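You operate a simulated robot arm through the tools that you are given. There is no shell and no other tool. Be economical: measure what you need, move in short steps, check, and stop when the job is done.

Carry out the task below with a simulated robot arm. There is one attempt and no reset: what you move stays moved.

TASK
Take the splitter block on the work mat and put it away on the cart deck.
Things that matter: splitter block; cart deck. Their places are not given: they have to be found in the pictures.

It is judged by the outcome, as a careful person would: the job done as asked, and still so three seconds after it is handed in. It fails if anything else is knocked over, pushed out of place, dropped, spilled or broken.

THE ROBOT
A 6-joint arm with a two-finger parallel gripper, fixed in place. Base frame: the origin is at the foot of the arm, x ahead of it, y to its left, z up; the work surface is at about z = 903. Lengths are in mm, angles in degrees, forces in N, time in s.
With the tool pointing down near the work surface it reaches from about 240 to 640 mm from the base axis. Its first joint turns from -66.0 to 66.0 degrees. Payload 2.7 kg.
Tool frame: the origin (TCP) lies between the finger pads and is the grasp point; the fingertips stand 23 mm ahead of it; z points along the fingers, y is the line along which they close. The gripper opens to 94 mm. The fingers are 38 mm wide and 10 mm thick; the gripper's body (54 by 96 mm) begins 39 mm behind the TCP.
Orientation is that of the tool frame in the base frame, as a unit quaternion [x, y, z, w]. With the fingers straight down and closing along the base's y, the tool's x points along the base's -x, its y along +y and its z along -z.

THE INTERFACE
- The arm moves only by the tool play_rows. Its argument "steps" is a list of rows, each a list of 4 numbers: the shift along the base's x, y, z in units of 500 mm (1.0 is 500 mm), then the turn about the base's z in units of 45 degrees (1.0 is 45 degrees). In form: [[dx, dy, dz, yaw], ...]. A call has 1 to 12 rows; each row is the pose to reach, as a shift and turn from the pose commanded when the call began. "jaw" is the gripper command, from -1 (fully open) to 1 (shut), values between in proportion, set as the call begins (left out, the last holds). A call with a number of a shift or a turn outside -1 to 1 is refused whole. A row lasts 0.2 s, in which the tool goes at most 50 mm and 8.6 degrees; a call with a longer step from one row to the next is refused whole, and so is a gripper value outside its range. A pose out of reach is approached as far as the arm can. The call stops where the force on the tool passes 40 N (or 10 N more than at its start, if that is more) or the arm is blocked; 0.2 s more then pass. The fingers move at their own pace (about 45 mm/s each) and stop on an object; they squeeze with about 34 N. The grip force told is the motor's: it shows also when the fingers shut on nothing. Time passes only in rows, and 0.2 s behind the last, so rows that repeat a pose let the fingers close. It gives the time, the measured TCP pose, the force on the tool (base axes), the opening and the grip force at its end, in the units of the frame above (readings bear some noise), and new pictures: "views" is both (left out), scene, wrist or none.
- Cameras (640 x 400 px; columns grow to the right, rows downward): "scene" is fixed at [78.2, -428.7, 1415.8]; the picture's right is [0.78, -0.63, 0.00], its down [-0.29, -0.36, -0.89] and it looks along [0.56, 0.69, -0.47] (base axes); focal length 344 px, centre (320, 200). "wrist" rides on the gripper at [-39, 0, -44] in the tool frame; the picture's right is [0.00, -1.00, 0.00], its down [0.97, 0.00, -0.24] and it looks along [0.24, 0.00, 0.97] (tool axes); focal length 218 px, centre (320, 200).
- point_at(camera, pixels): for up to 12 pixels [column, row] of the newest picture of that camera ("zoom" is the newest enlarged one), the place [x, y, z] in the base frame of the surface seen there, good to about 2 mm. No time passes.
- inspect(camera, box): a new picture of the part [left, top, right, bottom] of that camera's present view, enlarged. No time passes.
- sign_off(): hands the job in; it is judged then, once.

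Work in short steps. Measure before you move; look again where a grasp or a placing could have gone wrong, and mend it. You have 60 turns and 120 pictures in all, the two below and enlarged ones among them. Open the gripper and draw the arm clear of the work before you hand the job in, unless the task says otherwise; then end with one line.

The tools are called after "Request:" as a command line: name --pt "numbers of a row" for each row, then --argument value for the rest, lists and objects as JSON in quotes. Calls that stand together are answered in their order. play_rows: Moves the arm, as the interface text tells. Its arguments: {"type":"object","properties":{"steps":{"type":"array"},"jaw":{"type":"number"},"views":{"type":"string","enum":["both","scene","wrist","none"]}},"required":["steps"]} The other tools are called the same way: point_at (camera, pixels) gives the place of the surface under pixels of a picture; inspect (camera, box) takes an enlarged picture of a part of a camera's view; sign_off () hands the job in.

At the start:

```text
time_s: 0.0
tool_pos: [401.4, 109.8, 1124.1]
tool_rot: [0.0, 1.0, 0.0, 0.001]
ft_force: [-0.1, -0.6, -0.3]
opening: 94.0
grip_force: 0.0
```

scene: 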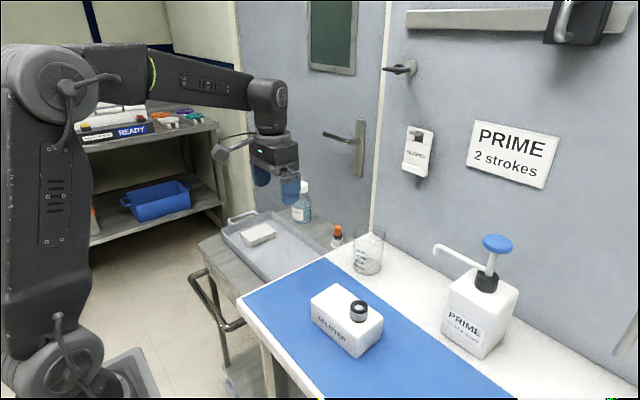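
wrist: 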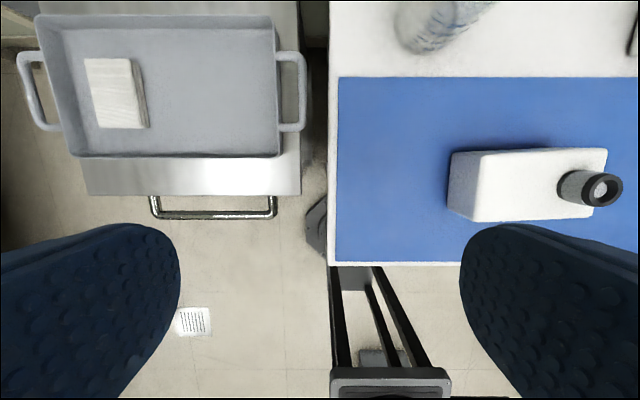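

The splitter block is near scene (347,320), and the cart with its tray is near (270,245). I'll enlarge both and measure points on them.

Request:
inspect --camera "scene" --box '[180, 170, 400, 380]'

Request:
inspect --camera "wrist" --box '[0, 0, 320, 240]'

Request:
point_at --camera "wrist" --pixels '[[480, 158], [604, 150], [478, 215], [598, 212], [452, 155], [450, 210], [600, 190], [565, 185], [400, 200], [332, 200], [520, 180], [333, 260]]'

Request:
point_at --camera "wrist" --pixels '[[90, 178], [298, 190], [290, 10], [200, 175], [80, 155], [277, 155], [270, 18], [40, 18], [200, 90], [110, 90], [300, 90], [20, 90]]'

```text
1.90 times, centred on (290, 275) of scene
```

zoom: 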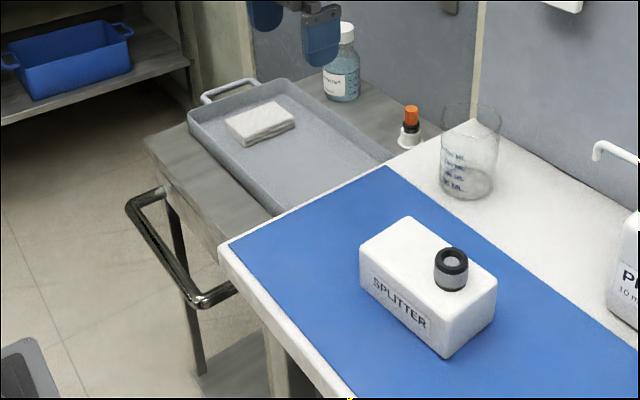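

```text
1.67 times, centred on (160, 120) of wrist
```

zoom: 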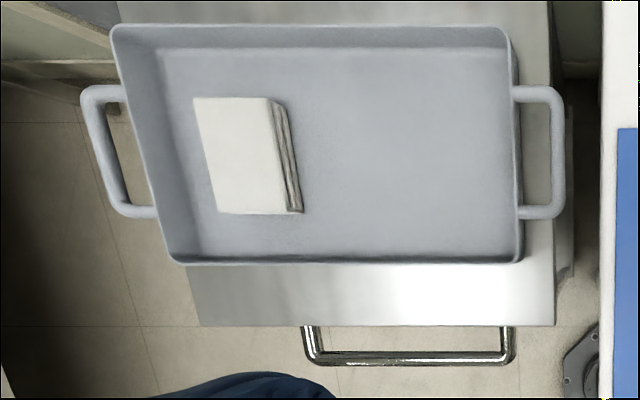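

```text
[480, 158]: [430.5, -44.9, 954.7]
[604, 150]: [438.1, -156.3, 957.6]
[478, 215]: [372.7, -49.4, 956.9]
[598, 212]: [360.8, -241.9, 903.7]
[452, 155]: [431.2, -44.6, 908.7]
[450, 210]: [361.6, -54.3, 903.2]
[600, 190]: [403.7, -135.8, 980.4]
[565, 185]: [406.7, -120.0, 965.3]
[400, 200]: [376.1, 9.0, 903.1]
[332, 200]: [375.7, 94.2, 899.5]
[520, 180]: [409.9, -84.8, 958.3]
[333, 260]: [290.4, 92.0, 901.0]
```

```text
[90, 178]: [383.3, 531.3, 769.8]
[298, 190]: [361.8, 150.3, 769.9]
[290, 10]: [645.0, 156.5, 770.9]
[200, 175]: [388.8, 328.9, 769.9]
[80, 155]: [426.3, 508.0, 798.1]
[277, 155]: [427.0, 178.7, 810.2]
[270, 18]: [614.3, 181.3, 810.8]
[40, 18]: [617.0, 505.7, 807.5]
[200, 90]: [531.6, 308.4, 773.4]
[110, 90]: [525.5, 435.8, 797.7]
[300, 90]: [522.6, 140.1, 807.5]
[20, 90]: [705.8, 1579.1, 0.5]
```

The deck is at z≈770 and the tray takes up most of it. I'll measure the back of the deck and the objects standing there to find free space.

Request:
point_at --camera "scene" --pixels '[[302, 215], [336, 243], [318, 228], [310, 235], [325, 250], [285, 210], [275, 212], [335, 228], [303, 186], [200, 243], [238, 290], [285, 222]]'

Request:
play_rows --pt "0.0 0.08 0.02 0" --pt "0.0 0.16 0.04 0" --pt "0.0 0.24 0.06 0" --pt "0.0 0.32 0.08 0" --pt "0.0 0.4 0.1 0"

```text
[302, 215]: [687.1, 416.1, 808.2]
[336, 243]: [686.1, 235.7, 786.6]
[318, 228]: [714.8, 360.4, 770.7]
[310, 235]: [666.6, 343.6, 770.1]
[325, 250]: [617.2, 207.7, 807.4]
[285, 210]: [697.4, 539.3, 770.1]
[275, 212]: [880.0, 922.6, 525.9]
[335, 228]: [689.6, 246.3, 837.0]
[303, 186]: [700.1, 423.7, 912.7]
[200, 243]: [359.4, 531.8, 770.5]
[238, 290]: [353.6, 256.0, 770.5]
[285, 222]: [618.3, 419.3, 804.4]
```

```text
time_s: 1.2
tool_pos: [401.4, 309.4, 1174.0]
tool_rot: [0.0, 1.0, 0.0, 0.0]
ft_force: [0.5, -0.9, -0.3]
opening: 94.1
grip_force: 0.0
```

scene: 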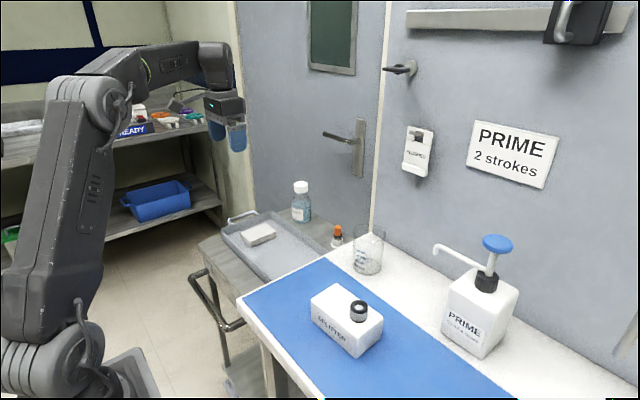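
wrist: 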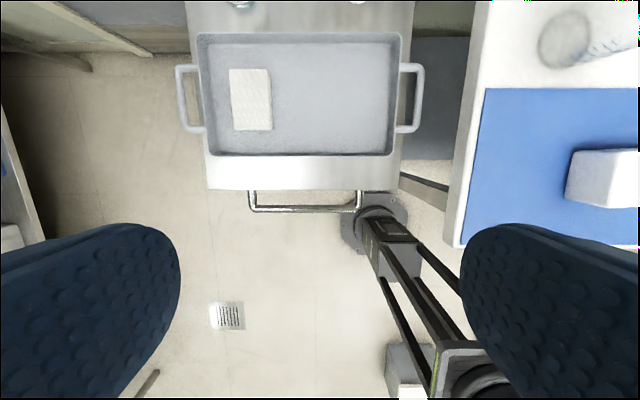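

The back of the deck is beyond reach, at over 700 mm, so only the front strip and the tray interior are available. I'll look closely at the cart and measure the strip accurately.

Request:
inspect --camera "wrist" --box '[170, 0, 440, 220]'

Request:
inspect --camera "scene" --box '[190, 170, 350, 330]'

Request:
point_at --camera "wrist" --pixels '[[209, 186], [300, 186], [300, 189], [398, 186], [300, 158], [300, 154], [300, 150], [330, 100], [300, 36], [300, 30], [300, 4], [300, 162]]'

```text
1.82 times, centred on (305, 110) of wrist
```

zoom: 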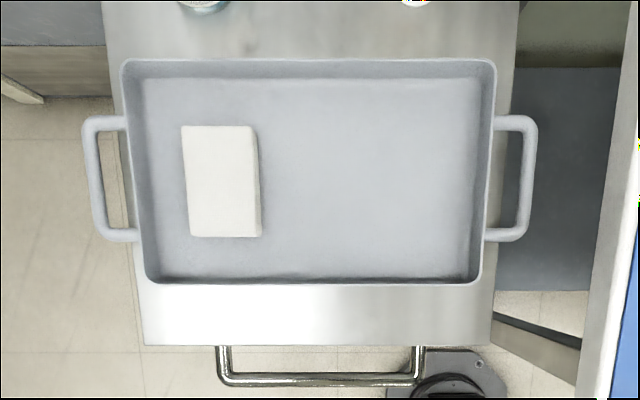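

```text
2.50 times, centred on (270, 250) of scene
```

zoom: 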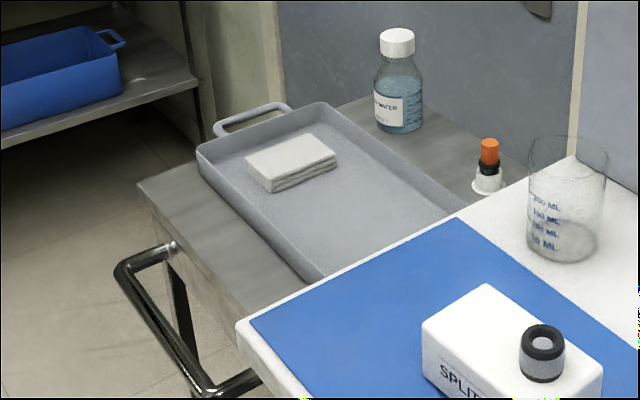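

```text
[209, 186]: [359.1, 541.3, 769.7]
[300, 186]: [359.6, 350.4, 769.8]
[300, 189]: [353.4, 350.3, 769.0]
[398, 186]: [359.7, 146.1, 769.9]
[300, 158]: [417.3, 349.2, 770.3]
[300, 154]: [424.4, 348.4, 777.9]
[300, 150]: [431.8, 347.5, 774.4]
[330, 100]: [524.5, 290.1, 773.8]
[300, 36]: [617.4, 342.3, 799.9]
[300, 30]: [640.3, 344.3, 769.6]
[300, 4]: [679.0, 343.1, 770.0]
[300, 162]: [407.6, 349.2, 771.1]
```

The front strip is only about 70 mm wide for a block of about 62 mm. The tray floor (z≈773) on the deck has clear room right of the pad, so I'll place it there. First I go back over the block, turning the tool so the jaws close along x, across the block's short side.

Request:
play_rows --pt "0 -0.09 0 0.18" --pt "0 -0.18 0 0.36" --pt "0 -0.27 0 0.54" --pt "0 -0.36 0 0.72" --pt "0 -0.45 0 0.9" --pt "0 -0.54 0 1.0" --pt "0 -0.63 0 1.0" --pt "0 -0.72 0 1.0" --pt "0 -0.79 0 1.0" --views "none"

Request:
play_rows --pt "0 0 -0.04 0.18" --pt "0 0 -0.08 0.36" --pt "0 0 -0.12 0.54" --pt "0 0 -0.16 0.72" --pt "0 0 -0.18 0.9" --pt "0 0 -0.18 1.0"

```text
time_s: 3.2
tool_pos: [401.3, -86.0, 1172.7]
tool_rot: [-0.384, 0.923, 0.0, 0.001]
ft_force: [0.9, -1.3, -0.5]
opening: 94.1
grip_force: 0.0
```

```text
time_s: 4.6
tool_pos: [400.9, -84.4, 1082.8]
tool_rot: [0.708, -0.706, -0.001, -0.001]
ft_force: [-0.1, 0.8, 0.1]
opening: 93.9
grip_force: 0.0
```

scene: 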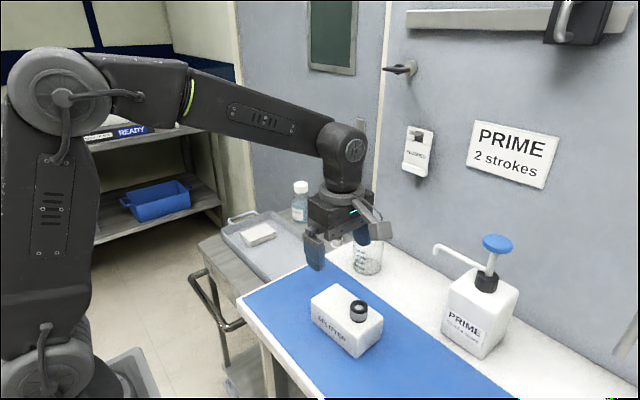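
wrist: 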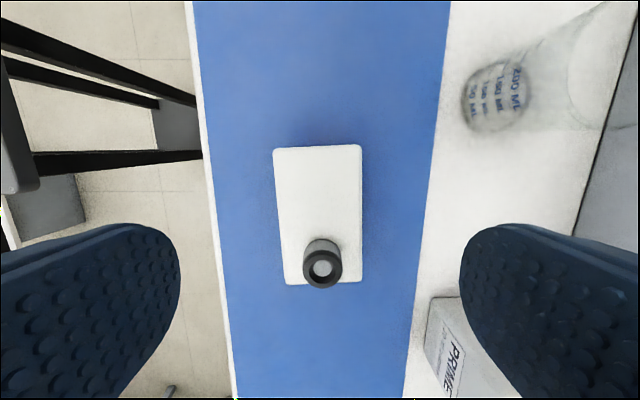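

Now I measure the block's top edges in the wrist view: left side around x=275–285, right side around x=361, knob at (322,265).

Request:
point_at --camera "wrist" --pixels '[[277, 160], [286, 270], [360, 155], [360, 270], [290, 150], [350, 147], [290, 282], [355, 279], [320, 200], [322, 265], [320, 243], [337, 265]]'

Request:
inspect --camera "wrist" --box '[240, 130, 400, 310]'

```text
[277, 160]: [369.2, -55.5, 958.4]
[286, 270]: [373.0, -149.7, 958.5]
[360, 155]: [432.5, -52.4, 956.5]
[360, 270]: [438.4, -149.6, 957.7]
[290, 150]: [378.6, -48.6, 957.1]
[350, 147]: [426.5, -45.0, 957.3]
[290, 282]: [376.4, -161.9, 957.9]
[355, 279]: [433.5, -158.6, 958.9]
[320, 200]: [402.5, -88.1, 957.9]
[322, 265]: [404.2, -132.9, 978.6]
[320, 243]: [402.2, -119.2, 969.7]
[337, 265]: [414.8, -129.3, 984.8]
```

```text
2.22 times, centred on (320, 220) of wrist
```

zoom: 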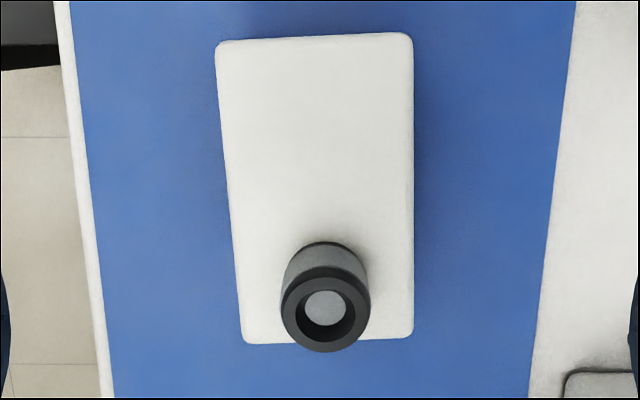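

The block is about 65 mm wide, centred near (403, -103), tilted about 3°, with its top at z≈958 and the knob top at z≈985. I descend to TCP z≈958, y≈-97, which clears the knob.

Request:
play_rows --pt "0.003 -0.024 -0.04 0.065" --pt "0.003 -0.024 -0.1 0.065" --pt "0.003 -0.024 -0.15 0.065" --pt "0.003 -0.024 -0.19 0.065" --pt "0.003 -0.024 -0.22 0.065" --pt "0.003 -0.024 -0.24 0.065" --pt "0.003 -0.024 -0.252 0.065" --pt "0.003 -0.024 -0.252 0.065" --jaw -1

```text
time_s: 6.4
tool_pos: [403.6, -95.2, 957.3]
tool_rot: [0.725, -0.689, -0.001, -0.001]
ft_force: [-0.2, -0.4, 0.0]
opening: 94.1
grip_force: 0.1
```

scene: 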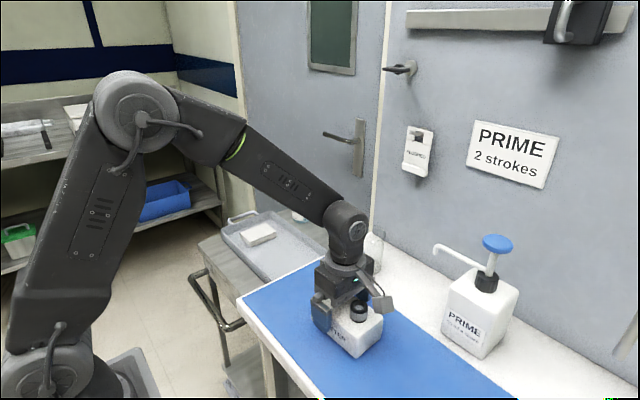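
wrist: 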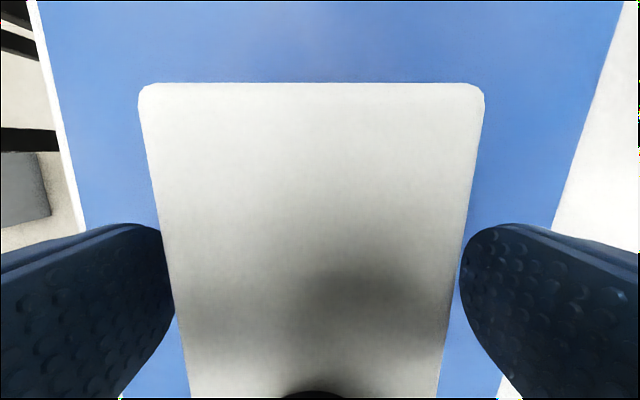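

The fingers straddle the block evenly and are aligned with it. I close the jaws.

Request:
play_rows --pt "0 0 0 0" --pt "0 0 0 0" --pt "0 0 0 0" --pt "0 0 0 0" --pt "0 0 0 0" --jaw 1 --views "none"

Request:
play_rows --pt "0 0 0.01 0" --pt "0 0 0.03 0" --pt "0 0 0.06 0" --pt "0 0 0.1 0" --pt "0 0 0.1 0"

```text
time_s: 7.6
tool_pos: [402.6, -96.5, 958.2]
tool_rot: [0.726, -0.688, 0.0, 0.0]
ft_force: [-0.7, 0.4, 0.3]
opening: 69.6
grip_force: 34.1
```

```text
time_s: 8.8
tool_pos: [402.3, -96.3, 1007.0]
tool_rot: [0.725, -0.688, -0.002, 0.0]
ft_force: [-0.1, -0.1, -3.1]
opening: 69.7
grip_force: 34.6
```

scene: 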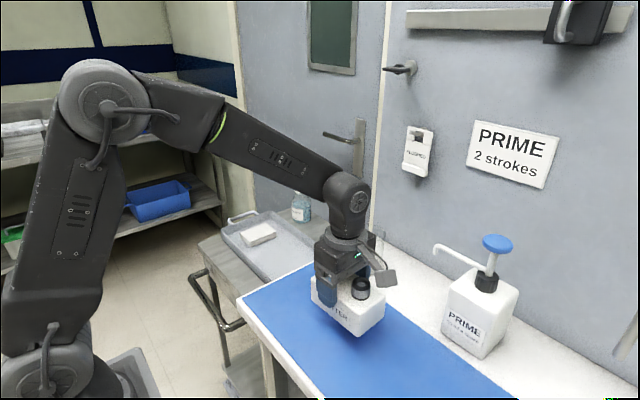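
wrist: 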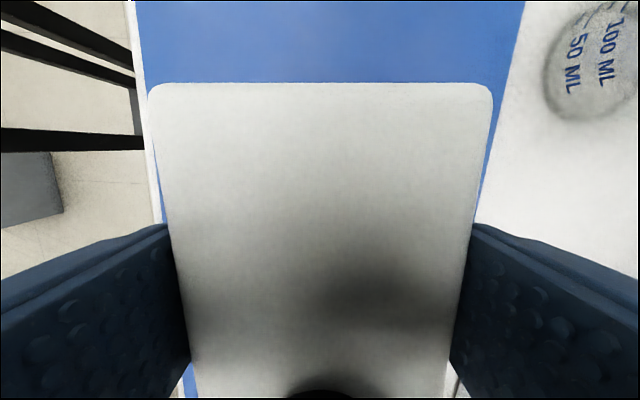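

Grip is firm: opening 69.7 mm, weight about 3 N. At 69.7 mm wide the block can't fit the front strip, so the tray area on the deck it is. I carry it over y first, well clear of the beaker, then out in x.

Request:
play_rows --pt "0 0.04 0.03 0" --pt "0 0.11 0.05 0" --pt "0 0.19 0.05 0" --pt "0 0.27 0.05 0" --pt "0 0.35 0.05 -0.03" --pt "0 0.43 0.05 -0.065" --pt "0 0.51 0.05 -0.065" --pt "0 0.59 0.05 -0.065" --pt "0.03 0.66 0.05 -0.065" --pt "0.1 0.72 0.05 -0.065" --pt "0.17 0.75 0.05 -0.065" --pt "0.224 0.764 0.05 -0.065"

```text
time_s: 11.4
tool_pos: [516.4, 284.5, 1031.6]
tool_rot: [0.707, -0.707, -0.001, 0.0]
ft_force: [-0.7, 0.1, -2.3]
opening: 69.9
grip_force: 33.5
```

scene: 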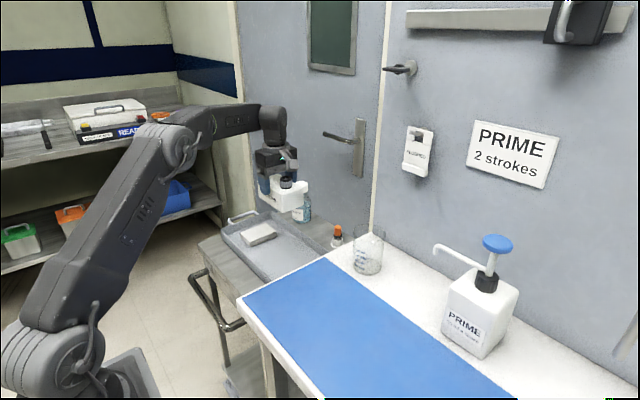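
wrist: 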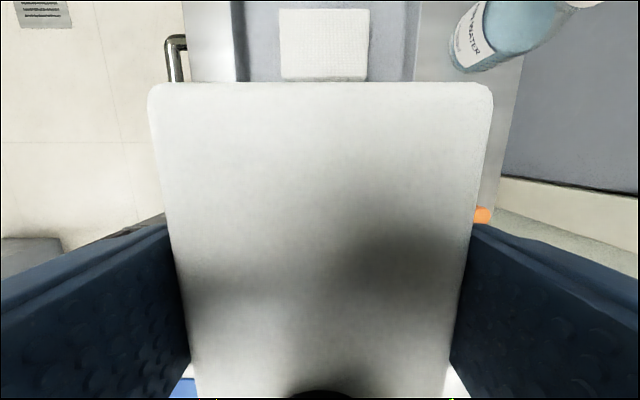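

I check the pad's near edge before lowering.

Request:
point_at --camera "wrist" --pixels '[[290, 77], [355, 78], [250, 60], [400, 60]]'

Request:
play_rows --pt "0 0 -0.06 0" --pt "0 0 -0.12 0" --pt "0 0 -0.18 0" --pt "0 0 -0.24 0" --pt "0 0 -0.29 0" --pt "0 0 -0.32 0" --pt "0 0 -0.32 0"

```text
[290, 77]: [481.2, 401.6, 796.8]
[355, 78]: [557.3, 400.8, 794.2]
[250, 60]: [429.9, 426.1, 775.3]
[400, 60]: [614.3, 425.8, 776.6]
```

```text
time_s: 13.0
tool_pos: [515.7, 283.9, 872.0]
tool_rot: [0.708, -0.707, -0.001, 0.0]
ft_force: [0.8, 0.0, -2.8]
opening: 69.8
grip_force: 33.6
```

scene: 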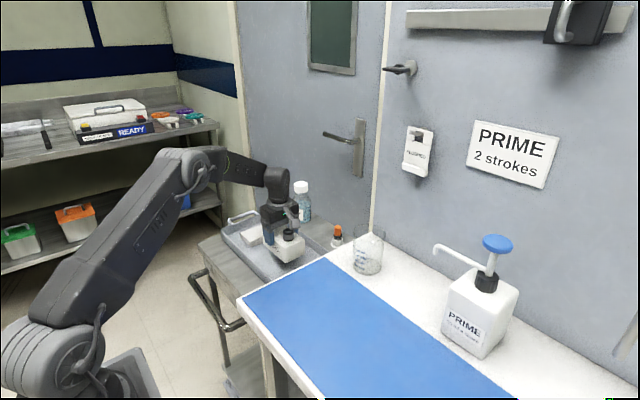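
wrist: 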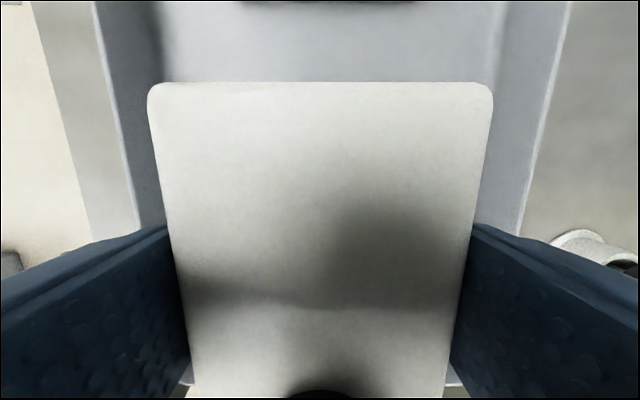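

The block is inside the tray with clearance all round, and the pad is 50+ mm away. I lower it gently to the floor.

Request:
play_rows --pt "0 0 -0.03 0" --pt "0 0 -0.055 0" --pt "0 0 -0.07 0" --pt "0 0 -0.078 0" --pt "0 0 -0.083 0" --pt "0 0 -0.087 0" --pt "0 0 -0.089 0" --pt "0 0 -0.089 0"

```text
time_s: 14.8
tool_pos: [515.3, 286.0, 828.6]
tool_rot: [0.708, -0.706, -0.001, 0.0]
ft_force: [-2.9, 0.0, 5.2]
opening: 69.9
grip_force: 34.2
```

scene: 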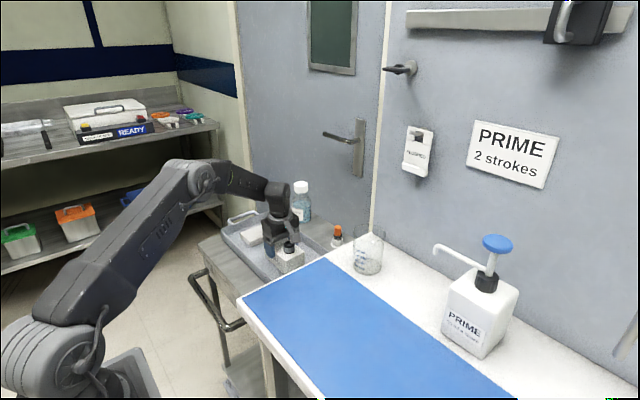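
wrist: 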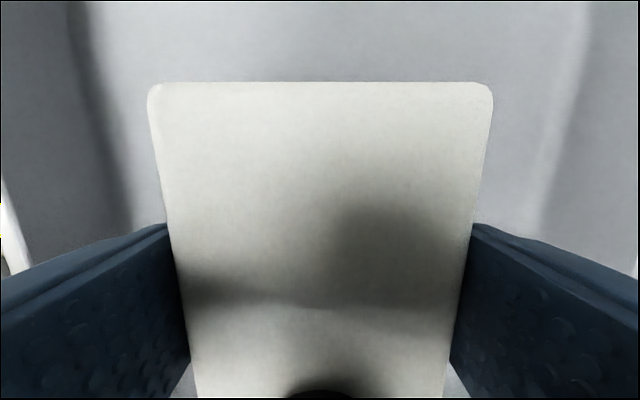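

Contact force has turned upward (+5 N), so the block is resting on the floor. I open the jaws, wait, then rise straight up.

Request:
play_rows --pt "0 0 0 0" --pt "0 0 0 0" --pt "0 0 0 0" --pt "0 0 0 0" --jaw -1 --views "none"

Request:
play_rows --pt "0 0 0.03 0" --pt "0 0 0.08 0" --pt "0 0 0.16 0" --pt "0 0 0.24 0" --pt "0 0 0.32 0" --pt "0 0 0.4 0" --pt "-0.06 0 0.45 0" --pt "-0.12 0 0.5 0" --pt "-0.18 0 0.52 0" --pt "-0.2 0 0.52 0"

```text
time_s: 15.8
tool_pos: [515.2, 284.7, 828.9]
tool_rot: [-0.707, 0.707, 0.0, 0.001]
ft_force: [-0.7, -0.3, 0.7]
opening: 93.9
grip_force: 0.1
```

```text
time_s: 18.0
tool_pos: [415.6, 284.5, 1088.1]
tool_rot: [-0.707, 0.707, 0.0, 0.002]
ft_force: [-0.2, 0.4, 0.7]
opening: 94.1
grip_force: 0.0
```

scene: 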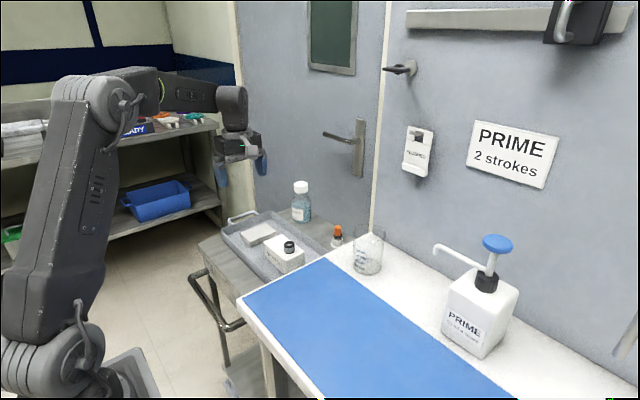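
wrist: 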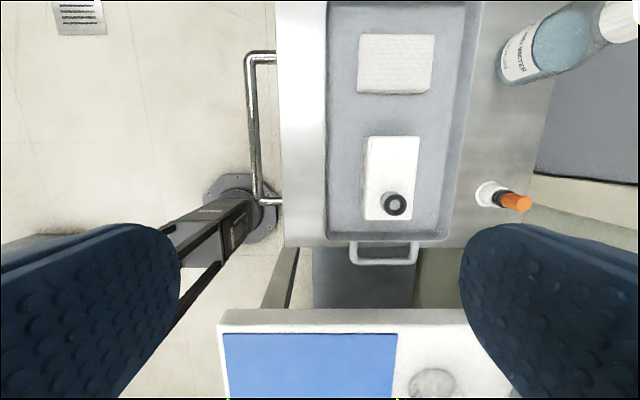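

The block sits upright in the tray on the cart deck. The pad, bottle, dropper and beaker haven't moved, and the arm is clear with the jaws open, so I hand it in.

Request:
sign_off

```text
The job is handed in.
```

The splitter block is on the cart, upright inside the tray that stands on the deck rather than on the bare deck surface: the front strip was too narrow for it and the back was out of reach. Nothing else was disturbed.
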